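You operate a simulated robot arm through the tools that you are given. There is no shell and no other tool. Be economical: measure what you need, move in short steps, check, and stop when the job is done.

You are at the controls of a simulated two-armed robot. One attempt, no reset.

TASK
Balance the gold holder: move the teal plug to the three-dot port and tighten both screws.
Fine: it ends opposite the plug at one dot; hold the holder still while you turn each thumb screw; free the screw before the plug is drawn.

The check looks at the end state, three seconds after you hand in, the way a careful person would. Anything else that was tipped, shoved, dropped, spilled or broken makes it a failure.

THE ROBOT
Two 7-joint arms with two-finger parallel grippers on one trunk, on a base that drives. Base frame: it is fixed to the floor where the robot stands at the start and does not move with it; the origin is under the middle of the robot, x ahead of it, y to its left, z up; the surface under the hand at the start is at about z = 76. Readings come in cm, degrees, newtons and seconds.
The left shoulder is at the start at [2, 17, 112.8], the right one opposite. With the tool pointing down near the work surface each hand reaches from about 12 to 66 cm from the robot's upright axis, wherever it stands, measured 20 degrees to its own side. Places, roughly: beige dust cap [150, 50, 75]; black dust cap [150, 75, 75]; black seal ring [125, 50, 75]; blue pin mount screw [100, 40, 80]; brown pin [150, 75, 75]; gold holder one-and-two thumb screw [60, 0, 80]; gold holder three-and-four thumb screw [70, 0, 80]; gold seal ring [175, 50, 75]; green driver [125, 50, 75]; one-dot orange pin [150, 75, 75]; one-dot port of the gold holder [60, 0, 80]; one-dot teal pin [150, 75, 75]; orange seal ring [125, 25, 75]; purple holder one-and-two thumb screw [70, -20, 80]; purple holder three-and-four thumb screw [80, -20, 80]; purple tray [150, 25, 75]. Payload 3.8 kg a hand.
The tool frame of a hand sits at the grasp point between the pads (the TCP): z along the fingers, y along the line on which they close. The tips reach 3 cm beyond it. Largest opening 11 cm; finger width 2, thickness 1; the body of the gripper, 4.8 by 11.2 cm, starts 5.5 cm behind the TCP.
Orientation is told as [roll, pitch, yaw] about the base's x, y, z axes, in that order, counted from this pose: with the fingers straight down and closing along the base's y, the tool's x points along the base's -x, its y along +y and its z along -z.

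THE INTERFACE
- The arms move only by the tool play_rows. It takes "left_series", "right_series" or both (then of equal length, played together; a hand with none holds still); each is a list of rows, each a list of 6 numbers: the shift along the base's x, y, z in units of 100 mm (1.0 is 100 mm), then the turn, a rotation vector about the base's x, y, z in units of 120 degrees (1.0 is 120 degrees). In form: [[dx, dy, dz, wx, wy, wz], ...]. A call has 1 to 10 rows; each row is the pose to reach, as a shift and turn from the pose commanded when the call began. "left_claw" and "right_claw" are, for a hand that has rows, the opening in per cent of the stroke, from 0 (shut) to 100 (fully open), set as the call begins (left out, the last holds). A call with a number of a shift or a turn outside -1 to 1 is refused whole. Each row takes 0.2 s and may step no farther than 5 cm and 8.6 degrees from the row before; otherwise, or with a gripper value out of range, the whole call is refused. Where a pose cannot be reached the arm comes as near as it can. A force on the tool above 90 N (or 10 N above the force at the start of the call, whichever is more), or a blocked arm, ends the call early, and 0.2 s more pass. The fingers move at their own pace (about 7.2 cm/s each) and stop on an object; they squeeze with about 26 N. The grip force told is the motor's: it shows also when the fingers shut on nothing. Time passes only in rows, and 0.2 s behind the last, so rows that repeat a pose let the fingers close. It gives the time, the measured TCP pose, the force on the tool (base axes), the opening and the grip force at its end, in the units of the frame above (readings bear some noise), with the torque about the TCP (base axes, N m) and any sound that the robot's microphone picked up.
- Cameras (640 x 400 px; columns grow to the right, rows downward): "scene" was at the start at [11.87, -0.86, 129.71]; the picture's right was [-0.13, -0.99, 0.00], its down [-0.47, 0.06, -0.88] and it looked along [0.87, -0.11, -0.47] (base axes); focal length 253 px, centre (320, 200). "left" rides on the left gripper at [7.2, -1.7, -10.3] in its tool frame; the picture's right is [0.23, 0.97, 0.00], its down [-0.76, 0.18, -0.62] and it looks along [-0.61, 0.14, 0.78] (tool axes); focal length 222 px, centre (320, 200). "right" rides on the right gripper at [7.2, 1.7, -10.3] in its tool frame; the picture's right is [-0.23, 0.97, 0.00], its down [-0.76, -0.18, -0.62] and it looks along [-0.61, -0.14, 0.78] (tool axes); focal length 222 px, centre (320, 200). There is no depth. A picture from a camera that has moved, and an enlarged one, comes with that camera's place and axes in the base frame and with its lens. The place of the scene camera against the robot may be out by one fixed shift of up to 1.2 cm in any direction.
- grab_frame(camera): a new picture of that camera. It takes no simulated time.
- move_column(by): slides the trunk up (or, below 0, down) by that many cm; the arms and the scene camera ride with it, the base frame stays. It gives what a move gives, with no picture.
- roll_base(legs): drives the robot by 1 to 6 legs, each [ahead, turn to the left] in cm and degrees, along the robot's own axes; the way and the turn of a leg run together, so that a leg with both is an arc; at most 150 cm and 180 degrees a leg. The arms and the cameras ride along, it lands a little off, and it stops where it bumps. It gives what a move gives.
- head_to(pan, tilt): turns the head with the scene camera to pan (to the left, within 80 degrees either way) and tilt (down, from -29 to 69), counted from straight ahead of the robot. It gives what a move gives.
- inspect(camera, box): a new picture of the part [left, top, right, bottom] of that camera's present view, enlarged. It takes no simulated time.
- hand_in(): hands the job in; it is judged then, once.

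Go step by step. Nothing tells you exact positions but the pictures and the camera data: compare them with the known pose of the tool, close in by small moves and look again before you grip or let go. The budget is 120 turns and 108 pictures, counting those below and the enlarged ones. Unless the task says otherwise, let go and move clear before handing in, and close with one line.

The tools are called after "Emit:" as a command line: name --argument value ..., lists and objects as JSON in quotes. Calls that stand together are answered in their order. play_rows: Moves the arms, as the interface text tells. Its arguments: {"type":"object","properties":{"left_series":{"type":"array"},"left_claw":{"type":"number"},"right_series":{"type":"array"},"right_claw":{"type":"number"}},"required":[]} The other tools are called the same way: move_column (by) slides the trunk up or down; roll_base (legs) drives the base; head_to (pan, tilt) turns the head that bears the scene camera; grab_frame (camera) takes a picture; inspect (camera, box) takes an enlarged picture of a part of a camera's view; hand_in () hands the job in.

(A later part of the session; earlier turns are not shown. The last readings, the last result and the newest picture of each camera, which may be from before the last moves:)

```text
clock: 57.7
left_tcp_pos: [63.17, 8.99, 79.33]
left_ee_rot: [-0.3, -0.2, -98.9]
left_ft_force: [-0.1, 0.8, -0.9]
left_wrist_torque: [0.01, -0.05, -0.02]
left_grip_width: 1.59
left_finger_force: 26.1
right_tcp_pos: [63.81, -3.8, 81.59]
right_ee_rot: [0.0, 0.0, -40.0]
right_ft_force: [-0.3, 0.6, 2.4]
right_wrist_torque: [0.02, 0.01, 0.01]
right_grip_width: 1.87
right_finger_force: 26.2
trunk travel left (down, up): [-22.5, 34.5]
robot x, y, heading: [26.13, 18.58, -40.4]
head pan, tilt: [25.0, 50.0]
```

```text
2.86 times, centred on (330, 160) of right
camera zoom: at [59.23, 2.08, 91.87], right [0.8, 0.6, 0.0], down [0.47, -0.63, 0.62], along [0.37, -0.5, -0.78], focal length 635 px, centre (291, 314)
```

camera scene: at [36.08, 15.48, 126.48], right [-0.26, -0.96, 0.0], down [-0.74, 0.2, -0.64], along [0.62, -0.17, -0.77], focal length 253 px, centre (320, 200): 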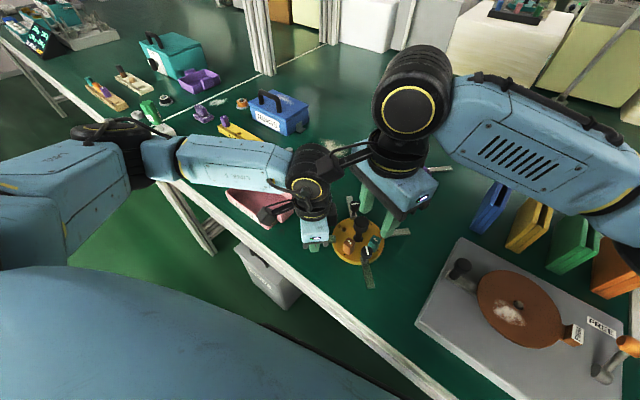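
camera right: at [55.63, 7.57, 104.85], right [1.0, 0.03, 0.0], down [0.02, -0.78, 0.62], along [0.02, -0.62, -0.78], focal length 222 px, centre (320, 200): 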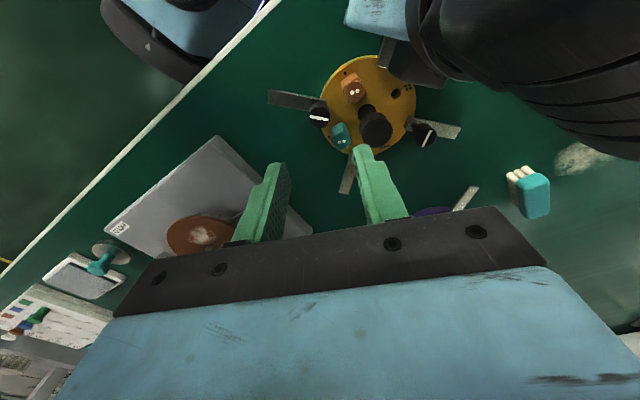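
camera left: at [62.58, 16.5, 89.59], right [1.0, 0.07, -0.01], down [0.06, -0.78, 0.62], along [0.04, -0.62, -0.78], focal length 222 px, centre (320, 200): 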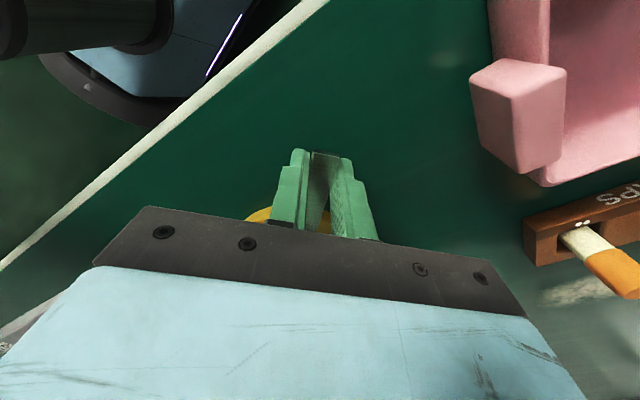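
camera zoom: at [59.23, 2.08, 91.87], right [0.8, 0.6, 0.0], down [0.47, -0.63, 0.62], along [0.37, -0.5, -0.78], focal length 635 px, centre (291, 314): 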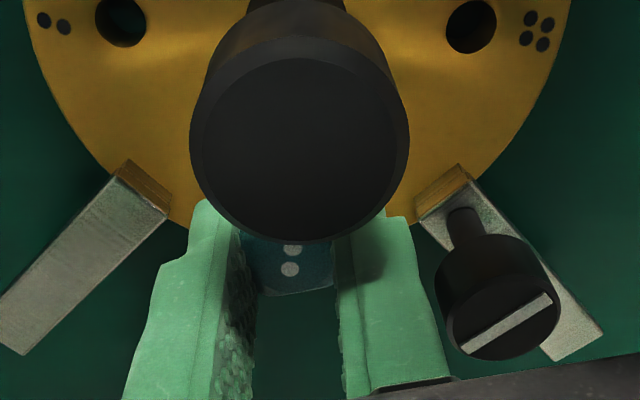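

Contact at z = 81.6, close to the seated height of 81.46. I'll press 1.5 mm more to confirm the seat, then release.

Emit:
play_rows --right_series '[[0, 0, -0.008, 0, 0, 0], [0, 0, -0.015, 0, 0, 0]]'

Emit:
play_rows --right_series '[[0, 0, 0, 0, 0, 0], [0, 0, 0, 0, 0, 0]]' --right_claw 25

Emit:
play_rows --right_series '[[0, 0, 0.1, 0, 0, 0], [0, 0, 0.35, 0, 0, 0], [0, 0, 0.7, 0, 0, 0], [0, 0, 1.0, 0, 0, 0], [0, 0, 1.0, 0, 0, 0]]'

Emit:
inspect --camera "right" --box '[240, 60, 420, 190]'

Emit:
inspect --camera "scene" --box '[330, 190, 420, 260]'

```text
clock: 58.3
left_tcp_pos: [63.1, 8.89, 79.32]
left_ee_rot: [-0.3, -0.1, -99.0]
left_ft_force: [1.8, -3.3, -1.2]
left_wrist_torque: [0.21, -0.09, 0.05]
left_grip_width: 1.58
left_finger_force: 26.2
right_tcp_pos: [63.85, -3.8, 81.55]
right_ee_rot: [0.2, -0.1, -40.0]
right_ft_force: [-2.5, 0.3, 12.6]
right_wrist_torque: [0.04, 0.12, 0.01]
right_grip_width: 1.87
right_finger_force: 25.4
trunk travel left (down, up): [-22.5, 34.5]
robot x, y, heading: [26.39, 18.33, -40.4]
head pan, tilt: [25.0, 50.0]
```

```text
clock: 58.9
left_tcp_pos: [63.21, 8.96, 79.27]
left_ee_rot: [-0.3, -0.2, -99.1]
left_ft_force: [-0.4, 1.1, 0.8]
left_wrist_torque: [-0.08, 0.04, -0.04]
left_grip_width: 1.58
left_finger_force: 25.8
right_tcp_pos: [63.75, -3.92, 81.32]
right_ee_rot: [-0.1, 0.0, -40.0]
right_ft_force: [-0.1, 0.7, 0.4]
right_wrist_torque: [0.01, 0.0, 0.0]
right_grip_width: 2.76
right_finger_force: 0.0
trunk travel left (down, up): [-22.5, 34.5]
robot x, y, heading: [26.39, 18.65, -40.4]
head pan, tilt: [25.0, 50.0]
```

```text
clock: 60.1
left_tcp_pos: [63.18, 9.01, 79.35]
left_ee_rot: [-0.3, -0.2, -98.8]
left_ft_force: [-0.8, -0.6, -0.1]
left_wrist_torque: [0.08, -0.02, 0.01]
left_grip_width: 1.57
left_finger_force: 26.2
right_tcp_pos: [63.94, -3.71, 91.39]
right_ee_rot: [0.0, 0.0, -40.0]
right_ft_force: [-0.1, 0.3, 0.0]
right_wrist_torque: [0.03, 0.0, 0.01]
right_grip_width: 2.75
right_finger_force: 0.0
trunk travel left (down, up): [-22.5, 34.5]
robot x, y, heading: [26.45, 18.26, -40.1]
head pan, tilt: [25.0, 50.0]
```

```text
3.08 times, centred on (330, 125) of right
camera zoom: at [59.38, 2.19, 101.7], right [0.8, 0.6, 0.0], down [0.47, -0.63, 0.62], along [0.37, -0.5, -0.78], focal length 684 px, centre (289, 431)
```

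zoom: 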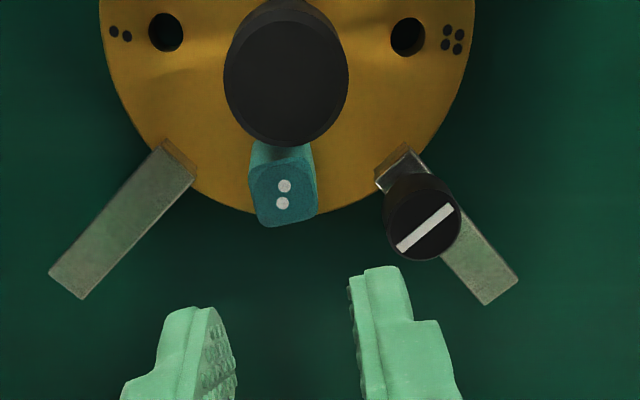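

```text
5.71 times, centred on (375, 225) of scene
camera zoom: at [36.09, 15.47, 126.47], right [-0.26, -0.96, 0.0], down [-0.74, 0.2, -0.64], along [0.62, -0.17, -0.77], focal length 1445 px, centre (6, 57)
```

zoom: 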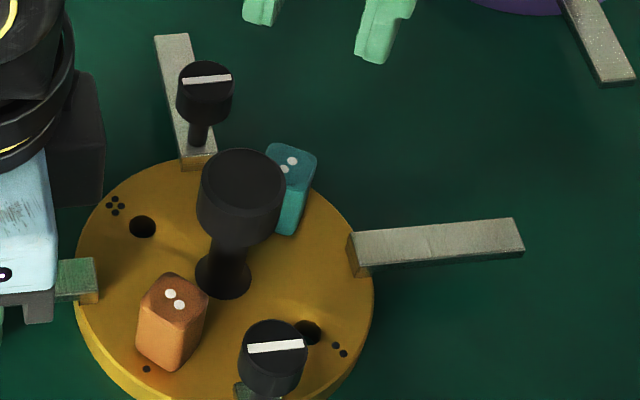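

The teal plug is seated in the three-dot port. Now for the 3-4 screw at about (67.1, -1.55): I'll move above it at yaw 35 and tighten in two 45° strokes to keep clear of the left hand.

Emit:
play_rows --right_series '[[0.04, 0.02, 0, 0, 0, 0.0694], [0.08, 0.05, 0, 0, 0, 0.1388], [0.12, 0.08, 0, 0, 0, 0.2082], [0.16, 0.11, 0, 0, 0, 0.2776], [0.2, 0.14, 0, 0, 0, 0.347], [0.24, 0.17, 0, 0, 0, 0.4164], [0.28, 0.2, 0, 0, 0, 0.4858], [0.32, 0.23, -0.1, 0, 0, 0.5552], [0.34, 0.23, -0.2, 0, 0, 0.6246], [0.34, 0.23, -0.2, 0, 0, 0.6246]]' --right_claw 30

Emit:
inspect --camera "right" --box '[220, 80, 420, 220]'

```text
clock: 62.3
left_tcp_pos: [63.08, 8.97, 79.31]
left_ee_rot: [-0.3, -0.1, -98.9]
left_ft_force: [0.1, -0.9, 0.4]
left_wrist_torque: [-0.07, 0.01, -0.05]
left_grip_width: 1.58
left_finger_force: 25.9
right_tcp_pos: [67.21, -1.33, 89.32]
right_ee_rot: [0.0, 0.1, 35.1]
right_ft_force: [-0.4, -0.1, -0.2]
right_wrist_torque: [0.02, 0.02, -0.02]
right_grip_width: 3.31
right_finger_force: 0.2
trunk travel left (down, up): [-22.5, 34.5]
robot x, y, heading: [26.27, 18.74, -40.1]
head pan, tilt: [25.0, 50.0]
```

```text
2.86 times, centred on (320, 150) of right
camera zoom: at [60.22, -4.27, 99.68], right [-0.37, 0.93, 0.0], down [0.73, 0.29, 0.62], along [0.58, 0.23, -0.78], focal length 635 px, centre (320, 343)
```

zoom: 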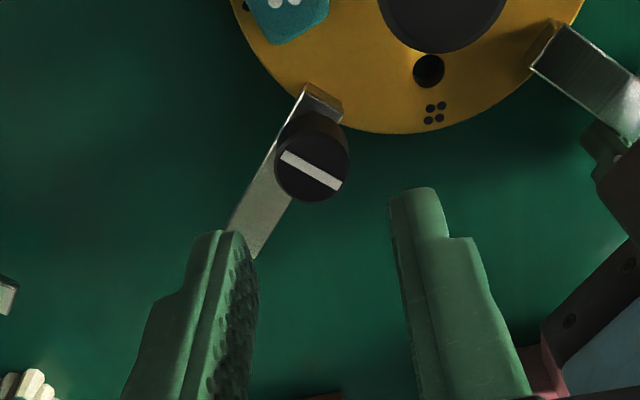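

Emit:
play_rows --right_series '[[0.02, -0.015, -0.15, 0, 0, 0], [0.02, -0.015, -0.3, 0, 0, 0], [0.02, -0.015, -0.35, 0, 0, 0], [0.02, -0.015, -0.35, 0, 0, 0]]'

Emit:
inspect --camera "right" --box '[220, 90, 420, 230]'

```text
clock: 63.3
left_tcp_pos: [63.17, 8.99, 79.25]
left_ee_rot: [-0.3, -0.2, -98.9]
left_ft_force: [-0.1, -0.5, 0.2]
left_wrist_torque: [-0.01, -0.01, -0.03]
left_grip_width: 1.59
left_finger_force: 25.9
right_tcp_pos: [67.27, -1.58, 85.85]
right_ee_rot: [0.0, 0.0, 35.0]
right_ft_force: [0.6, -0.2, -0.2]
right_wrist_torque: [0.0, -0.02, -0.02]
right_grip_width: 3.3
right_finger_force: 0.1
trunk travel left (down, up): [-22.5, 34.5]
robot x, y, heading: [26.38, 18.45, -40.4]
head pan, tilt: [25.0, 50.0]
```

```text
2.86 times, centred on (320, 160) of right
camera zoom: at [60.31, -4.41, 96.23], right [-0.37, 0.93, 0.0], down [0.73, 0.29, 0.62], along [0.58, 0.23, -0.78], focal length 635 px, centre (320, 314)
```

zoom: 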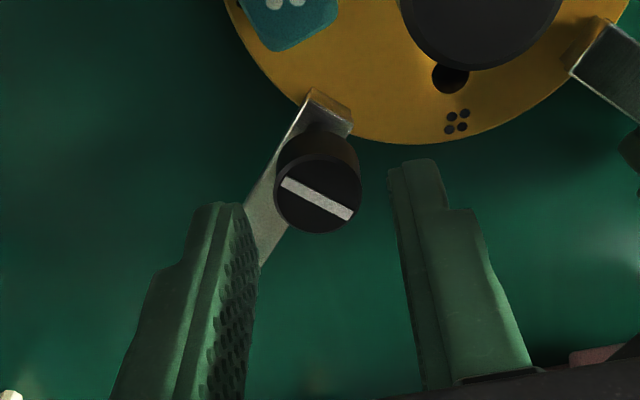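

The screw head sits on the TCP axis. Lower to grip height and close.

Emit:
play_rows --right_series '[[0, 0, -0.1, 0, 0, 0], [0, 0, -0.2, 0, 0, 0], [0, 0, -0.25, 0, 0, 0], [0, 0, -0.25, 0, 0, 0]]'

Emit:
inspect --camera "right" --box '[220, 100, 420, 240]'

```text
clock: 64.3
left_tcp_pos: [63.17, 8.98, 79.31]
left_ee_rot: [-0.4, -0.2, -98.9]
left_ft_force: [-1.0, -0.2, 1.4]
left_wrist_torque: [0.03, -0.03, -0.03]
left_grip_width: 1.58
left_finger_force: 25.8
right_tcp_pos: [67.41, -1.59, 83.28]
right_ee_rot: [0.0, 0.0, 35.1]
right_ft_force: [0.0, 0.2, -0.4]
right_wrist_torque: [-0.01, 0.0, 0.03]
right_grip_width: 3.28
right_finger_force: 0.0
trunk travel left (down, up): [-22.5, 34.5]
robot x, y, heading: [26.46, 18.28, -40.1]
head pan, tilt: [25.0, 50.0]
```

```text
2.86 times, centred on (320, 170) of right
camera zoom: at [60.36, -4.48, 93.7], right [-0.37, 0.93, 0.0], down [0.73, 0.29, 0.62], along [0.58, 0.23, -0.78], focal length 635 px, centre (320, 286)
```

zoom: 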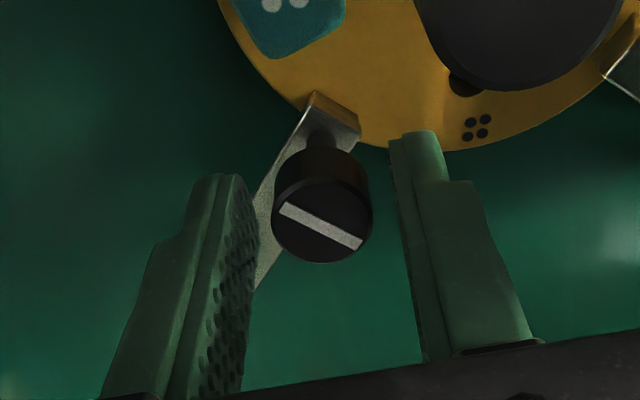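

Emit:
play_rows --right_series '[[0, 0, 0, 0, 0, 0], [0, 0, 0, 0, 0, 0], [0, 0, 0, 0, 0, 0]]' --right_claw 0

Emit:
play_rows --right_series '[[0, 0, 0, 0, 0, -0.0625], [0, 0, 0, 0, 0, -0.125], [0, 0, 0, 0, 0, -0.1875], [0, 0, 0, 0, 0, -0.25], [0, 0, 0, 0, 0, -0.3125], [0, 0, 0, 0, 0, -0.375]]'

Emit:
inspect --camera "right" --box '[220, 100, 420, 240]'

```text
clock: 65.1
left_tcp_pos: [63.08, 9.09, 79.27]
left_ee_rot: [-0.3, -0.1, -98.8]
left_ft_force: [1.2, -1.2, 1.2]
left_wrist_torque: [0.13, -0.05, 0.02]
left_grip_width: 1.56
left_finger_force: 25.7
right_tcp_pos: [67.45, -1.68, 83.35]
right_ee_rot: [-0.1, -0.1, 35.0]
right_ft_force: [-0.6, 2.1, -0.4]
right_wrist_torque: [0.0, 0.02, -0.02]
right_grip_width: 2.11
right_finger_force: 26.2
trunk travel left (down, up): [-22.5, 34.5]
robot x, y, heading: [26.37, 18.45, -40.3]
head pan, tilt: [25.0, 50.0]
```

```text
clock: 66.5
left_tcp_pos: [63.12, 8.96, 79.19]
left_ee_rot: [-0.3, -0.2, -98.9]
left_ft_force: [2.6, -3.1, 0.9]
left_wrist_torque: [-0.02, -0.05, 0.15]
left_grip_width: 1.57
left_finger_force: 26.1
right_tcp_pos: [67.4, -1.67, 83.37]
right_ee_rot: [0.0, -0.1, -10.0]
right_ft_force: [-2.4, 4.0, -0.1]
right_wrist_torque: [0.05, -0.07, 0.03]
right_grip_width: 2.09
right_finger_force: 26.2
trunk travel left (down, up): [-22.5, 34.5]
robot x, y, heading: [26.56, 18.82, -40.3]
head pan, tilt: [25.0, 50.0]
```

```text
2.86 times, centred on (320, 170) of right
camera zoom: at [60.48, 1.25, 93.71], right [0.4, 0.92, 0.0], down [0.72, -0.31, 0.62], along [0.57, -0.25, -0.78], focal length 635 px, centre (320, 286)
```

zoom: 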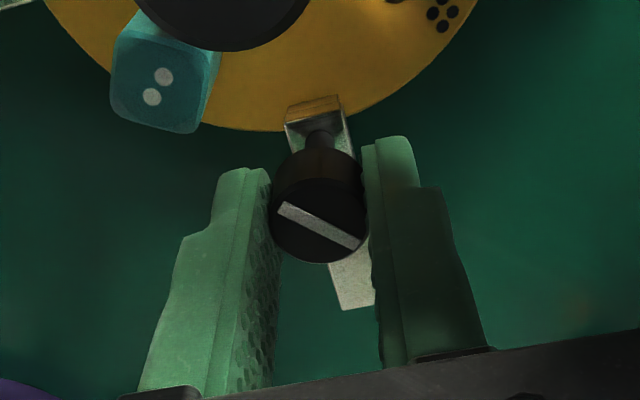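

It turned 45° with low resistance. I'll open, rotate back to +35, regrip and turn again.

Emit:
play_rows --right_series '[[0, 0, 0, 0, 0, 0], [0, 0, 0, 0, 0, 0], [0, 0, 0, 0, 0, 0.0625], [0, 0, 0, 0, 0, 0.125], [0, 0, 0, 0, 0, 0.1875], [0, 0, 0, 0, 0, 0.25], [0, 0, 0, 0, 0, 0.3125], [0, 0, 0, 0, 0, 0.375], [0, 0, 0, 0, 0, 0.375]]' --right_claw 28

Emit:
inspect --camera "right" --box '[220, 100, 420, 240]'

Emit:
play_rows --right_series '[[0, 0, 0, 0, 0, 0], [0, 0, 0, 0, 0, 0], [0, 0, 0, 0, 0, 0]]' --right_claw 0

Emit:
play_rows --right_series '[[0, 0, 0, 0, 0, -0.0625], [0, 0, 0, 0, 0, -0.125], [0, 0, 0, 0, 0, -0.1875], [0, 0, 0, 0, 0, -0.25], [0, 0, 0, 0, 0, -0.3125], [0, 0, 0, 0, 0, -0.375]]'

Emit:
inspect --camera "right" --box '[220, 100, 420, 240]'

```text
clock: 68.5
left_tcp_pos: [63.14, 8.98, 79.33]
left_ee_rot: [-0.2, -0.1, -99.0]
left_ft_force: [-0.1, 0.1, 2.6]
left_wrist_torque: [-0.03, -0.01, 0.12]
left_grip_width: 1.57
left_finger_force: 26.4
right_tcp_pos: [67.32, -1.62, 83.41]
right_ee_rot: [0.0, 0.0, 35.1]
right_ft_force: [-1.0, 0.0, 0.3]
right_wrist_torque: [0.01, -0.04, 0.0]
right_grip_width: 3.07
right_finger_force: 0.0
trunk travel left (down, up): [-22.5, 34.5]
robot x, y, heading: [26.26, 18.45, -40.0]
head pan, tilt: [25.0, 50.0]
```

```text
2.86 times, centred on (320, 170) of right
camera zoom: at [60.29, -4.49, 93.75], right [-0.37, 0.93, 0.0], down [0.72, 0.29, 0.62], along [0.58, 0.23, -0.78], focal length 635 px, centre (320, 286)
```

zoom: 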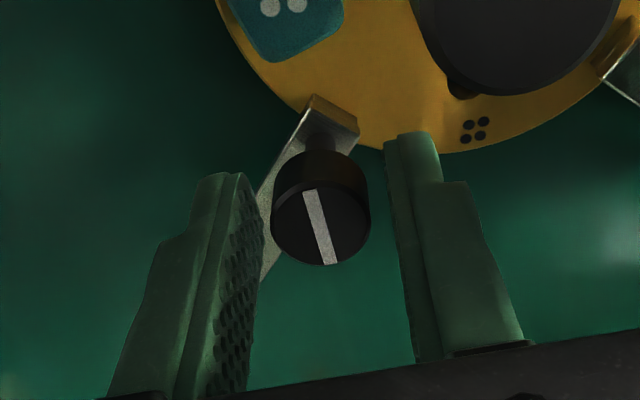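

```text
clock: 69.3
left_tcp_pos: [63.21, 8.93, 79.34]
left_ee_rot: [-0.3, -0.1, -98.8]
left_ft_force: [-0.4, 0.1, 1.9]
left_wrist_torque: [-0.01, -0.04, 0.07]
left_grip_width: 1.58
left_finger_force: 25.9
right_tcp_pos: [67.31, -1.77, 83.42]
right_ee_rot: [0.1, 0.0, 35.0]
right_ft_force: [0.8, -0.6, 0.8]
right_wrist_torque: [0.01, 0.0, 0.0]
right_grip_width: 2.08
right_finger_force: 26.2
trunk travel left (down, up): [-22.5, 34.5]
robot x, y, heading: [26.47, 18.44, -40.3]
head pan, tilt: [25.0, 50.0]
```

```text
clock: 70.7
left_tcp_pos: [63.1, 8.92, 79.45]
left_ee_rot: [0.0, -0.7, -99.0]
left_ft_force: [6.4, -24.0, 3.7]
left_wrist_torque: [-0.36, 0.02, -0.23]
left_grip_width: 1.61
left_finger_force: 25.6
right_tcp_pos: [66.86, -3.54, 82.95]
right_ee_rot: [-1.1, 0.5, -11.5]
right_ft_force: [-3.7, 32.7, 19.4]
right_wrist_torque: [0.82, -0.11, 0.17]
right_grip_width: 2.08
right_finger_force: 26.0
trunk travel left (down, up): [-22.5, 34.5]
robot x, y, heading: [26.38, 18.63, -40.4]
head pan, tilt: [25.0, 50.0]
```

```text
2.86 times, centred on (320, 170) of right
camera zoom: at [60.18, -0.38, 93.25], right [0.42, 0.91, -0.02], down [0.72, -0.32, 0.62], along [0.56, -0.27, -0.78], focal length 635 px, centre (320, 286)
```

zoom: 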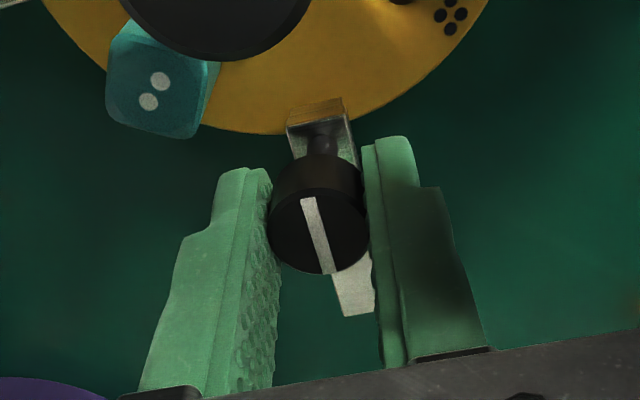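

The right hand got pushed about 1.8 cm toward −y while turning. I'll look before doing anything else.

Emit:
grab_frame --camera "scene"

```text
37 pictures are left
camera scene: at [35.99, 15.65, 126.5], right [-0.26, -0.96, 0.0], down [-0.74, 0.2, -0.64], along [0.62, -0.17, -0.77], focal length 253 px, centre (320, 200)
```

scene: 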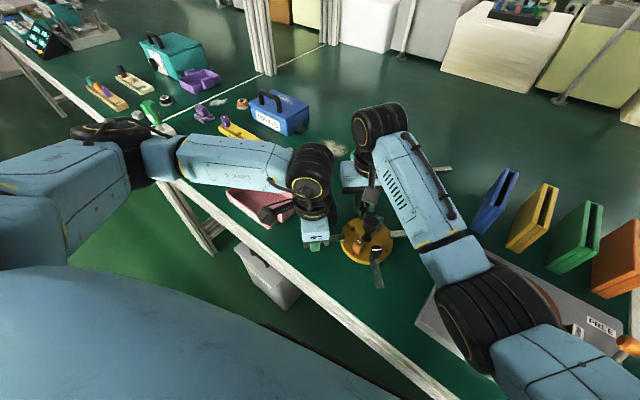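

Emit:
inspect --camera "scene" --box '[290, 90, 610, 400]'

Emit:
inspect --camera "left" --box '[200, 60, 440, 220]'

```text
1.29 times, centred on (450, 245) of scene
camera zoom: at [35.99, 15.65, 126.5], right [-0.26, -0.96, 0.0], down [-0.74, 0.2, -0.64], along [0.62, -0.17, -0.77], focal length 326 px, centre (152, 142)
```

zoom: 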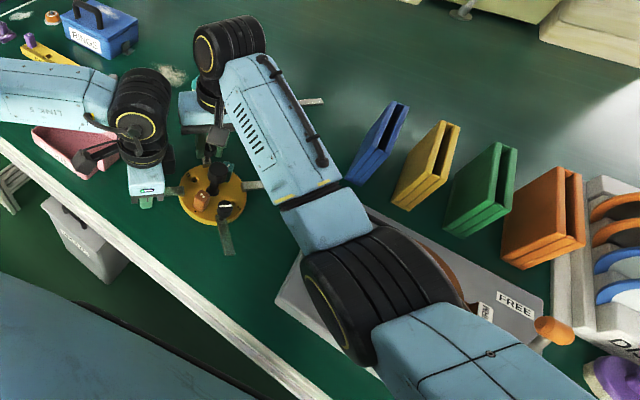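

```text
2.50 times, centred on (320, 140) of left
camera zoom: at [62.56, 16.52, 89.73], right [1.0, 0.07, 0.0], down [0.06, -0.77, 0.63], along [0.04, -0.63, -0.78], focal length 555 px, centre (320, 350)
```

zoom: 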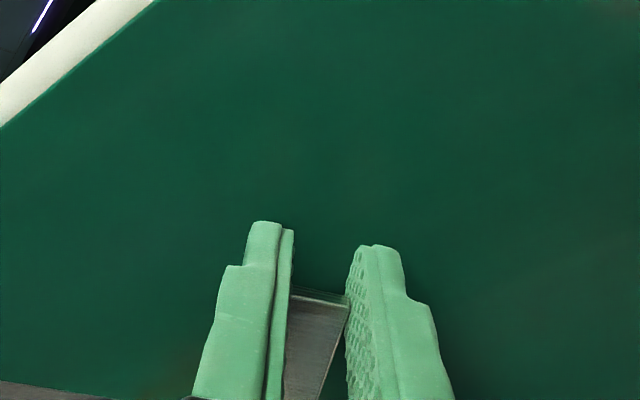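

The right elbow has dropped low and probably leaned on the grey machine, dragging the holder about 1.7 cm along the left grip; the machine itself is unmoved. The 3-4 screw's bar is now radial. I'll open wide and lift the right hand.

Emit:
play_rows --right_series '[[-0.04, -0.17, 0, 0, 0, 0], [-0.04, -0.17, 0, 0, 0, 0], [-0.04, -0.17, 0, 0, 0, 0]]' --right_claw 55

Emit:
play_rows --right_series '[[0, 0, 0.1, 0, 0, 0], [0, 0, 0.3, 0, 0, 0], [0, 0, 0.6, 0, 0, 0], [0, 0, 0.9, 0, 0, 0]]'

Emit:
grab_frame --camera "right"

```text
clock: 71.5
left_tcp_pos: [63.04, 9.05, 79.13]
left_ee_rot: [-0.6, -0.1, -99.0]
left_ft_force: [-2.1, 4.1, 9.1]
left_wrist_torque: [-0.16, 0.09, -0.16]
left_grip_width: 1.58
left_finger_force: 26.5
right_tcp_pos: [66.84, -4.22, 83.26]
right_ee_rot: [-0.7, 0.0, -10.7]
right_ft_force: [0.9, 0.1, -0.1]
right_wrist_torque: [0.02, 0.01, -0.02]
right_grip_width: 6.06
right_finger_force: 0.1
trunk travel left (down, up): [-22.5, 34.5]
robot x, y, heading: [26.48, 18.61, -40.2]
head pan, tilt: [25.0, 50.0]
```

```text
clock: 72.5
left_tcp_pos: [63.15, 8.93, 79.22]
left_ee_rot: [-0.3, -0.2, -98.9]
left_ft_force: [0.5, 0.6, 0.3]
left_wrist_torque: [0.33, -0.06, -0.01]
left_grip_width: 1.53
left_finger_force: 25.8
right_tcp_pos: [66.96, -3.3, 92.52]
right_ee_rot: [0.0, 0.0, -9.9]
right_ft_force: [0.3, 0.7, -1.5]
right_wrist_torque: [-0.02, 0.01, 0.01]
right_grip_width: 6.05
right_finger_force: 0.1
trunk travel left (down, up): [-22.5, 34.5]
robot x, y, heading: [26.33, 18.9, -40.3]
head pan, tilt: [25.0, 50.0]
```

```text
34 pictures are left
camera right: at [60.04, -0.39, 102.77], right [0.39, 0.92, 0.0], down [0.72, -0.31, 0.62], along [0.57, -0.24, -0.78], focal length 222 px, centre (320, 200)
```

right: 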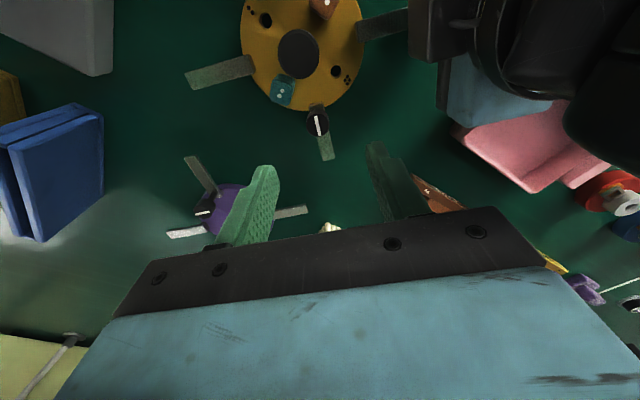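

Emit:
inspect --camera "right" --box '[220, 30, 380, 140]'

```text
3.64 times, centred on (300, 85) of right
camera zoom: at [60.04, -0.39, 102.77], right [0.39, 0.92, 0.0], down [0.72, -0.31, 0.62], along [0.57, -0.24, -0.78], focal length 808 px, centre (393, 618)
```

zoom: 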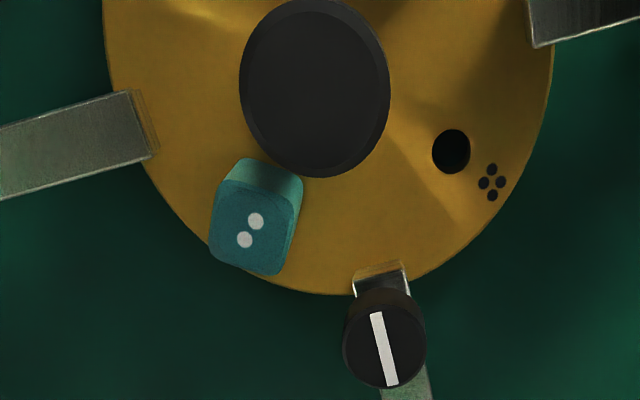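

The holder simply slid by about (-0.35, -1.77) without rotating, and the plug is still seated. I'll pull it back slowly along the spoke with the left grip.

Emit:
play_rows --left_series '[[0.004, 0.025, 0, 0, 0, 0], [0.009, 0.055, 0, 0, 0, 0], [0.013, 0.085, 0, 0, 0, 0], [0.018, 0.115, 0, 0, 0, 0], [0.023, 0.145, 0, 0, 0, 0], [0.028, 0.176, 0, 0, 0, 0], [0.028, 0.176, 0, 0, 0, 0]]'

Emit:
inspect --camera "right" --box '[220, 30, 380, 140]'

```text
clock: 74.1
left_tcp_pos: [63.54, 10.75, 79.22]
left_ee_rot: [-0.4, -0.1, -99.1]
left_ft_force: [-0.1, -0.2, 0.2]
left_wrist_torque: [0.47, -0.06, 0.0]
left_grip_width: 1.57
left_finger_force: 26.2
right_tcp_pos: [66.9, -3.43, 92.42]
right_ee_rot: [-0.1, 0.0, -10.0]
right_ft_force: [-0.4, 0.4, -0.2]
right_wrist_torque: [0.0, 0.03, 0.0]
right_grip_width: 6.06
right_finger_force: 0.0
trunk travel left (down, up): [-22.5, 34.5]
robot x, y, heading: [26.34, 18.87, -40.4]
head pan, tilt: [25.0, 50.0]
```

```text
3.64 times, centred on (300, 85) of right
camera zoom: at [60.05, -0.45, 102.71], right [0.39, 0.92, 0.0], down [0.72, -0.31, 0.62], along [0.57, -0.25, -0.78], focal length 808 px, centre (393, 618)
```

zoom: 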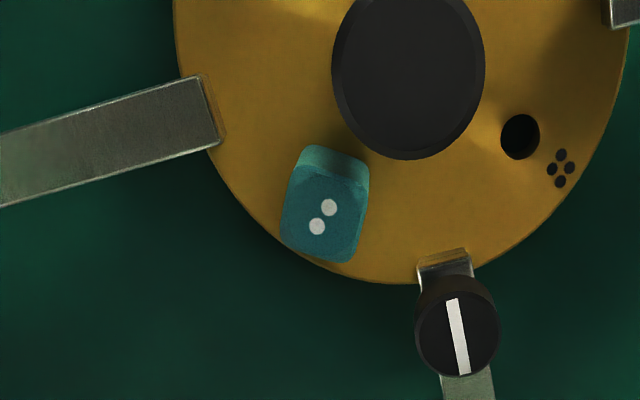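

The holder is back in place and the 3-4 bar is radial. I'll release the left, raise the trunk 12 cm so the elbows stay high, then regrip the spoke further in.

Emit:
play_rows --left_series '[[0, 0, 0, 0, 0, 0], [0, 0, 0, 0, 0, 0], [0, 0, 0, 0, 0, 0]]' --left_claw 45

Emit:
move_column --by 12

Emit:
play_rows --left_series '[[-0.02, -0.09, -0.3, 0, 0, 0], [-0.04, -0.18, -0.6, 0, 0, 0], [-0.04, -0.18, -0.8, 0, 0, 0], [-0.04, -0.18, -0.8, 0, 0, 0]]'

Emit:
inspect --camera "left" --box '[200, 60, 440, 220]'

```text
clock: 74.9
left_tcp_pos: [63.62, 10.73, 79.14]
left_ee_rot: [-0.3, -0.2, -98.9]
left_ft_force: [-0.8, -0.2, -0.6]
left_wrist_torque: [-0.01, -0.03, 0.05]
left_grip_width: 4.94
left_finger_force: 0.0
right_tcp_pos: [66.97, -3.38, 92.45]
right_ee_rot: [0.0, 0.0, -10.0]
right_ft_force: [-0.7, 0.1, 0.0]
right_wrist_torque: [0.03, 0.01, -0.02]
right_grip_width: 6.03
right_finger_force: 0.0
trunk travel left (down, up): [-22.5, 34.5]
robot x, y, heading: [26.19, 18.44, -40.3]
head pan, tilt: [25.0, 50.0]
```

```text
clock: 76.4
left_tcp_pos: [63.4, 10.76, 91.25]
left_ee_rot: [-0.3, -0.1, -98.8]
left_ft_force: [0.1, -0.4, 1.0]
left_wrist_torque: [-0.04, -0.05, 0.02]
left_grip_width: 4.93
left_finger_force: 0.0
right_tcp_pos: [67.09, -3.27, 104.38]
right_ee_rot: [0.0, 0.0, -9.9]
right_ft_force: [0.1, 0.5, 0.1]
right_wrist_torque: [-0.03, 0.0, 0.01]
right_grip_width: 6.03
right_finger_force: 0.0
trunk travel left (down, up): [-34.5, 22.5]
robot x, y, heading: [26.33, 18.25, -40.4]
head pan, tilt: [25.0, 50.0]
```

```text
clock: 77.4
left_tcp_pos: [63.04, 8.96, 83.34]
left_ee_rot: [-0.3, -0.1, -98.9]
left_ft_force: [-0.1, -0.1, 0.2]
left_wrist_torque: [0.03, 0.02, -0.01]
left_grip_width: 4.97
left_finger_force: 0.1
right_tcp_pos: [66.85, -3.33, 104.42]
right_ee_rot: [0.0, 0.0, -10.0]
right_ft_force: [0.4, -0.3, -1.4]
right_wrist_torque: [-0.01, -0.01, 0.02]
right_grip_width: 6.06
right_finger_force: 0.1
trunk travel left (down, up): [-34.5, 22.5]
robot x, y, heading: [26.29, 18.71, -40.1]
head pan, tilt: [25.0, 50.0]
```

```text
2.50 times, centred on (320, 140) of left
camera zoom: at [62.54, 16.42, 93.49], right [1.0, 0.07, -0.01], down [0.06, -0.78, 0.62], along [0.04, -0.62, -0.78], focal length 555 px, centre (320, 350)
```

zoom: 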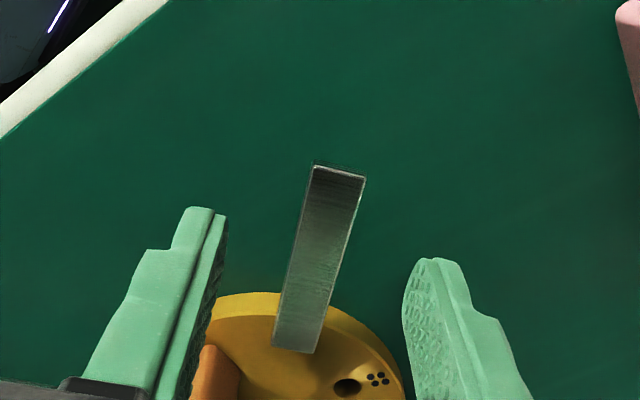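

Emit:
play_rows --left_series '[[0.015, 0, -0.15, 0, 0, 0], [0.015, 0, -0.3, 0, 0, 0], [0.015, 0, -0.4, 0, 0, 0], [0.015, 0, -0.405, 0, 0, 0]]'

Emit:
play_rows --left_series '[[0, 0, 0, 0, 0, 0], [0, 0, 0, 0, 0, 0], [0, 0, 0, 0, 0, 0], [0, 0, 0, 0, 0, 0]]' --left_claw 0

Emit:
inspect --camera "left" --box '[200, 60, 440, 220]'

```text
clock: 78.4
left_tcp_pos: [63.31, 8.88, 79.17]
left_ee_rot: [-0.4, -0.2, -98.9]
left_ft_force: [0.2, 0.2, -0.1]
left_wrist_torque: [0.02, -0.01, 0.0]
left_grip_width: 4.96
left_finger_force: 0.0
right_tcp_pos: [66.93, -3.35, 104.35]
right_ee_rot: [0.0, 0.0, -10.1]
right_ft_force: [-0.2, 0.3, -0.2]
right_wrist_torque: [0.01, 0.0, -0.02]
right_grip_width: 6.04
right_finger_force: 0.0
trunk travel left (down, up): [-34.5, 22.5]
robot x, y, heading: [26.36, 18.66, -40.3]
head pan, tilt: [25.0, 50.0]
```

```text
clock: 79.4
left_tcp_pos: [63.35, 8.95, 79.19]
left_ee_rot: [-0.4, -0.2, -99.0]
left_ft_force: [-1.7, -0.4, 0.0]
left_wrist_torque: [0.0, 0.03, -0.13]
left_grip_width: 1.59
left_finger_force: 25.9
right_tcp_pos: [66.94, -3.3, 104.34]
right_ee_rot: [0.0, 0.0, -10.0]
right_ft_force: [0.4, -0.3, 0.2]
right_wrist_torque: [-0.02, 0.0, 0.0]
right_grip_width: 6.03
right_finger_force: 0.0
trunk travel left (down, up): [-34.5, 22.5]
robot x, y, heading: [26.37, 18.41, -40.4]
head pan, tilt: [25.0, 50.0]
```

```text
2.50 times, centred on (320, 140) of left
camera zoom: at [62.69, 16.45, 89.54], right [1.0, 0.07, -0.01], down [0.06, -0.78, 0.62], along [0.04, -0.62, -0.78], focal length 555 px, centre (320, 350)
```

zoom: 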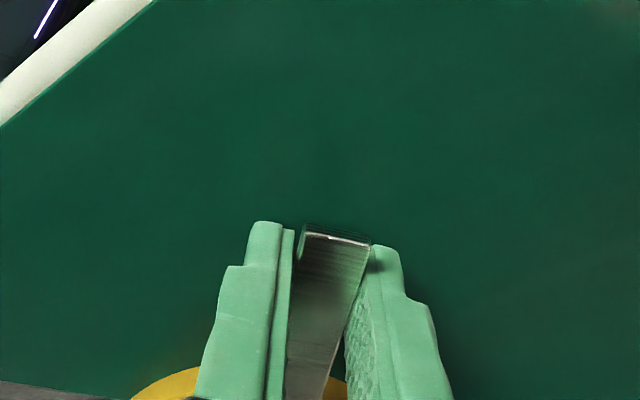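

Regripped just as at first. Next the right hand goes over the 3-4 screw again to test tightness; I'll check the elbow too.

Emit:
play_rows --right_series '[[0.01, 0.05, -0.3, 0, 0, 0.06], [0.02, 0.1, -0.6, 0, 0, 0.12], [0.035, 0.16, -0.9, 0, 0, 0.167], [0.035, 0.16, -1.0, 0, 0, 0.167]]' --right_claw 30

Emit:
play_rows --right_series '[[0, 0, -0.3, 0, 0, 0], [0, 0, -0.6, 0, 0, 0], [0, 0, -0.7, 0, 0, 0], [0, 0, -0.7, 0, 0, 0]]'

Emit:
inspect --camera "right" --box '[220, 80, 420, 230]'

Emit:
grab_frame --camera "scene"

```text
clock: 80.4
left_tcp_pos: [63.26, 8.93, 79.29]
left_ee_rot: [-0.4, -0.1, -98.9]
left_ft_force: [-1.4, 0.2, -0.2]
left_wrist_torque: [0.07, -0.03, -0.09]
left_grip_width: 1.57
left_finger_force: 25.7
right_tcp_pos: [67.46, -1.8, 94.35]
right_ee_rot: [-0.1, 0.1, 10.2]
right_ft_force: [0.1, -0.4, 0.3]
right_wrist_torque: [-0.02, 0.01, -0.02]
right_grip_width: 3.3
right_finger_force: 0.0
trunk travel left (down, up): [-34.5, 22.5]
robot x, y, heading: [26.5, 18.55, -40.2]
head pan, tilt: [25.0, 50.0]
```

```text
clock: 81.4
left_tcp_pos: [63.23, 9.0, 79.27]
left_ee_rot: [-0.3, -0.1, -98.9]
left_ft_force: [-0.6, 0.3, -0.3]
left_wrist_torque: [0.07, -0.05, -0.04]
left_grip_width: 1.53
left_finger_force: 25.5
right_tcp_pos: [67.44, -1.64, 87.3]
right_ee_rot: [0.0, -0.1, 10.0]
right_ft_force: [-0.4, 0.4, 0.2]
right_wrist_torque: [0.02, -0.02, 0.01]
right_grip_width: 3.3
right_finger_force: 0.0
trunk travel left (down, up): [-34.5, 22.5]
robot x, y, heading: [26.16, 18.43, -40.4]
head pan, tilt: [25.0, 50.0]
```

```text
2.67 times, centred on (320, 155) of right
camera zoom: at [59.84, -1.28, 97.79], right [0.05, 1.0, 0.0], down [0.78, -0.04, 0.62], along [0.62, -0.03, -0.78], focal length 592 px, centre (320, 320)
```

zoom: 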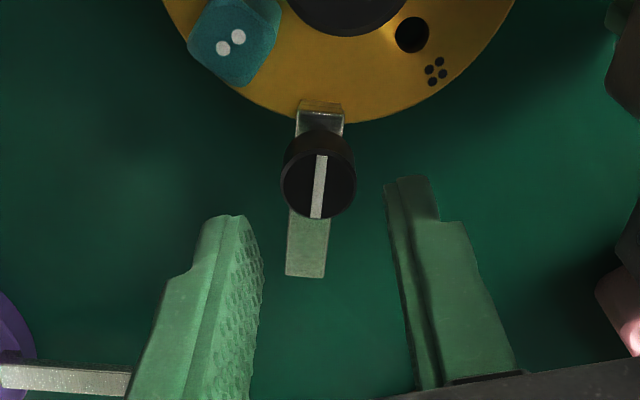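

```text
28 pictures are left
camera scene: at [36.1, 15.48, 138.48], right [-0.26, -0.96, 0.0], down [-0.74, 0.2, -0.64], along [0.62, -0.17, -0.77], focal length 253 px, centre (320, 200)
```

scene: 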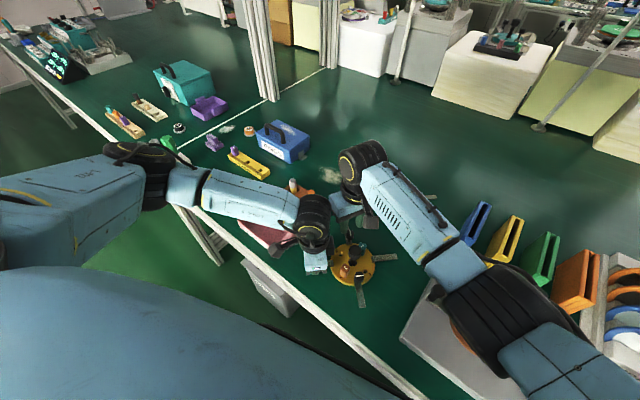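

The elbow is higher now, and the screw is exactly on the TCP axis. I'll lower, grip, and apply a tightening twist.

Emit:
play_rows --right_series '[[0, 0, -0.15, 0, 0, 0], [0, 0, -0.3, 0, 0, 0], [0, 0, -0.4, 0, 0, 0], [0, 0, -0.4, 0, 0, 0]]'

Emit:
play_rows --right_series '[[0, 0, 0, 0, 0, 0], [0, 0, 0, 0, 0, 0], [0, 0, 0, 0, 0, 0]]' --right_claw 0

Emit:
play_rows --right_series '[[0, 0, 0, 0, 0, -0.033], [0, 0, 0, 0, 0, -0.066]]'

```text
clock: 82.4
left_tcp_pos: [63.28, 8.99, 79.29]
left_ee_rot: [-0.3, -0.2, -98.9]
left_ft_force: [-0.5, 0.2, -0.6]
left_wrist_torque: [0.13, -0.06, -0.05]
left_grip_width: 1.55
left_finger_force: 26.3
right_tcp_pos: [67.24, -2.19, 83.36]
right_ee_rot: [-0.3, 0.1, 9.6]
right_ft_force: [0.1, 0.2, 0.7]
right_wrist_torque: [0.01, 0.0, -0.02]
right_grip_width: 3.29
right_finger_force: 0.0
trunk travel left (down, up): [-34.5, 22.5]
robot x, y, heading: [26.48, 18.53, -40.5]
head pan, tilt: [25.0, 50.0]
```

```text
clock: 83.2
left_tcp_pos: [63.26, 8.7, 79.45]
left_ee_rot: [-0.2, -0.5, -99.0]
left_ft_force: [5.4, -19.8, -0.3]
left_wrist_torque: [-0.12, -0.04, -0.13]
left_grip_width: 1.57
left_finger_force: 26.1
right_tcp_pos: [67.27, -2.0, 83.46]
right_ee_rot: [0.0, 0.0, 9.8]
right_ft_force: [-1.9, 17.3, 8.4]
right_wrist_torque: [0.52, 0.3, 0.05]
right_grip_width: 2.12
right_finger_force: 26.4
trunk travel left (down, up): [-34.5, 22.5]
robot x, y, heading: [26.06, 18.62, -40.4]
head pan, tilt: [25.0, 50.0]
```

```text
clock: 83.8
left_tcp_pos: [63.31, 8.8, 79.49]
left_ee_rot: [-0.2, -0.6, -98.9]
left_ft_force: [5.7, -23.6, 3.5]
left_wrist_torque: [-0.28, -0.04, -0.37]
left_grip_width: 1.62
left_finger_force: 26.1
right_tcp_pos: [66.93, -2.69, 83.07]
right_ee_rot: [-0.3, 0.4, 1.3]
right_ft_force: [-4.2, 32.7, 20.4]
right_wrist_torque: [0.91, -0.06, 0.19]
right_grip_width: 2.11
right_finger_force: 26.1
trunk travel left (down, up): [-34.5, 22.5]
robot x, y, heading: [26.48, 18.53, -40.4]
head pan, tilt: [25.0, 50.0]
```

The hand is being pushed −y again, so something else is in contact, probably the two arms. I'll look close.

Emit:
inspect --camera "scene" --box '[280, 130, 440, 290]'

Emit:
inspect --camera "right" --box '[300, 0, 640, 260]'

```text
2.50 times, centred on (360, 210) of scene
camera zoom: at [35.96, 15.69, 138.5], right [-0.26, -0.96, 0.0], down [-0.74, 0.2, -0.64], along [0.62, -0.17, -0.77], focal length 632 px, centre (220, 175)
```

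zoom: 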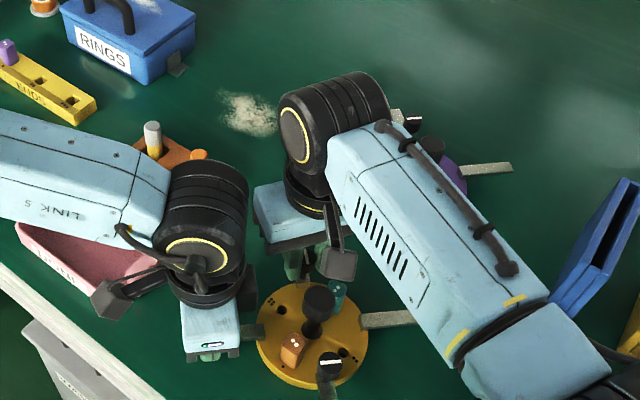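

```text
1.54 times, centred on (470, 130) of right
camera zoom: at [59.58, -1.19, 93.52], right [0.21, 0.98, -0.01], down [0.77, -0.16, 0.62], along [0.6, -0.13, -0.79], focal length 342 px, centre (89, 308)
```

zoom: 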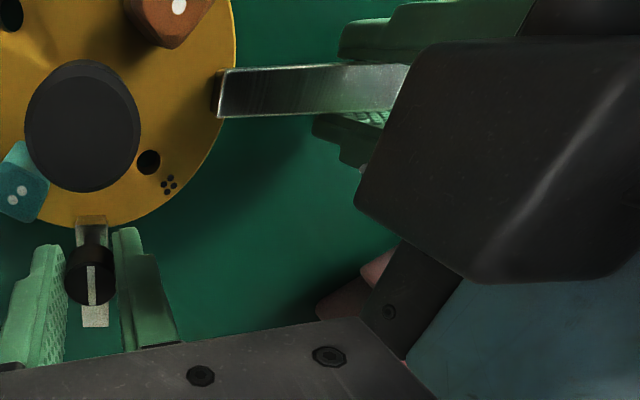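

The right gripper's body end is touching the left gripper's side box. The 3-4 screw is already radial (tight), so I'll release it, lift away, and check its bar.

Emit:
play_rows --right_series '[[-0.03, -0.1, 0, 0, 0, -0.066], [-0.03, -0.1, 0, 0, 0, -0.066], [-0.03, -0.1, 0, 0, 0, -0.066]]' --right_claw 50

Emit:
play_rows --right_series '[[0, -0.02, 0.1, 0, 0, 0], [0, -0.05, 0.3, 0, 0, 0], [0, -0.08, 0.6, 0, 0, 0], [0, -0.08, 0.9, 0, 0, 0]]'

Emit:
inspect --camera "right" --box '[220, 30, 380, 140]'

```text
clock: 84.6
left_tcp_pos: [63.17, 9.12, 79.05]
left_ee_rot: [-0.5, -0.1, -98.9]
left_ft_force: [-3.4, -0.3, 7.0]
left_wrist_torque: [-0.14, 0.14, -0.2]
left_grip_width: 1.55
left_finger_force: 26.1
right_tcp_pos: [66.72, -3.97, 82.99]
right_ee_rot: [-0.6, 0.2, -6.6]
right_ft_force: [0.4, 0.2, 0.8]
right_wrist_torque: [-0.03, 0.0, 0.0]
right_grip_width: 5.5
right_finger_force: 0.1
trunk travel left (down, up): [-34.5, 22.5]
robot x, y, heading: [26.32, 18.43, -40.6]
head pan, tilt: [25.0, 50.0]
```

```text
clock: 85.6
left_tcp_pos: [63.35, 8.96, 79.2]
left_ee_rot: [-0.3, -0.1, -98.9]
left_ft_force: [0.8, -0.3, -0.3]
left_wrist_torque: [0.45, -0.08, -0.05]
left_grip_width: 1.59
left_finger_force: 26.2
right_tcp_pos: [67.16, -3.9, 92.2]
right_ee_rot: [-0.3, 0.1, -6.1]
right_ft_force: [0.2, 0.1, 0.9]
right_wrist_torque: [-0.01, 0.01, -0.02]
right_grip_width: 5.51
right_finger_force: 0.0
trunk travel left (down, up): [-34.5, 22.5]
robot x, y, heading: [26.5, 18.3, -40.1]
head pan, tilt: [25.0, 50.0]
```

```text
3.64 times, centred on (300, 85) of right
camera zoom: at [59.94, -1.5, 102.55], right [0.33, 0.94, -0.01], down [0.74, -0.26, 0.62], along [0.59, -0.21, -0.78], focal length 808 px, centre (393, 618)
```

zoom: 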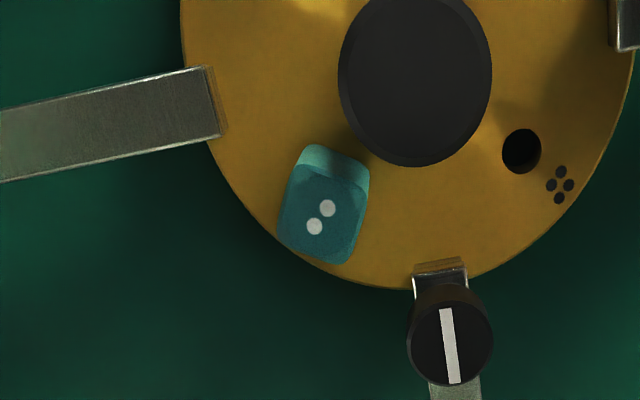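

The 3-4 bar is aligned with its spoke, so it's tight. The holder slid about 0.87 cm, so I'll pull it back the same amount, then move the right hand to screw 1-2.

Emit:
play_rows --left_series '[[0.004, 0.025, 0, 0, 0, 0], [0.008, 0.05, 0, 0, 0, 0], [0.012, 0.07, 0, 0, 0, 0], [0.0137, 0.086, 0, 0, 0, 0], [0.0137, 0.086, 0, 0, 0, 0]]' --right_series '[[0, 0, 0.1, 0, 0, 0], [0, 0, 0.2, 0, 0, 0], [0, 0, 0.3, 0, 0, 0], [0, 0, 0.3, 0, 0, 0], [0, 0, 0.3, 0, 0, 0]]'

Emit:
play_rows --left_series '[[0, 0, 0, 0, 0, 0], [0, 0, 0, 0, 0, 0], [0, 0, 0.2, 0, 0, 0], [0, 0, 0.4, 0, 0, 0], [-0.0137, -0.086, 0.4, 0, 0, 0], [-0.0137, -0.086, 0.4, 0, 0, 0]]' --left_claw 45

Emit:
inspect --camera "left" --box '[200, 60, 440, 220]'

```text
clock: 86.8
left_tcp_pos: [63.49, 9.88, 79.22]
left_ee_rot: [-0.3, -0.1, -99.0]
left_ft_force: [0.2, 0.6, 0.0]
left_wrist_torque: [0.45, -0.08, -0.02]
left_grip_width: 1.58
left_finger_force: 26.5
right_tcp_pos: [66.98, -4.1, 95.29]
right_ee_rot: [-0.4, 0.1, -6.3]
right_ft_force: [0.1, 0.8, -0.5]
right_wrist_torque: [0.0, 0.02, 0.02]
right_grip_width: 5.45
right_finger_force: 0.1
trunk travel left (down, up): [-34.5, 22.5]
robot x, y, heading: [26.28, 18.62, -40.4]
head pan, tilt: [25.0, 50.0]
```

```text
clock: 88.2
left_tcp_pos: [63.34, 8.9, 83.19]
left_ee_rot: [-0.3, -0.3, -99.0]
left_ft_force: [-0.1, 0.4, 0.3]
left_wrist_torque: [0.0, 0.03, 0.01]
left_grip_width: 4.93
left_finger_force: 0.0
right_tcp_pos: [67.11, -4.11, 95.19]
right_ee_rot: [-0.4, 0.1, -6.2]
right_ft_force: [0.4, 0.8, -0.3]
right_wrist_torque: [0.04, 0.05, -0.01]
right_grip_width: 5.49
right_finger_force: 0.0
trunk travel left (down, up): [-34.5, 22.5]
robot x, y, heading: [26.02, 18.57, -40.4]
head pan, tilt: [25.0, 50.0]
```

```text
2.50 times, centred on (320, 140) of left
camera zoom: at [62.74, 16.34, 93.59], right [1.0, 0.07, -0.01], down [0.06, -0.78, 0.62], along [0.04, -0.62, -0.78], focal length 555 px, centre (320, 350)
```

zoom: 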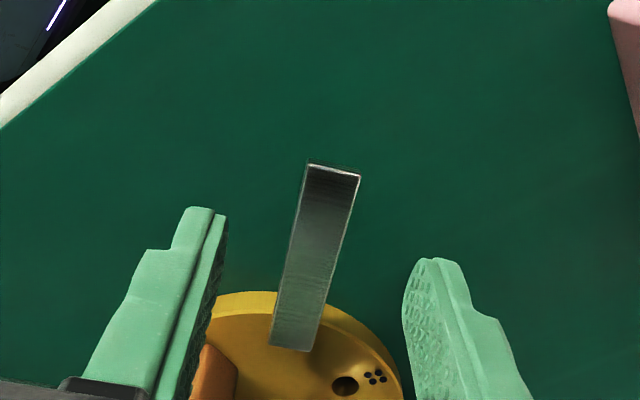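

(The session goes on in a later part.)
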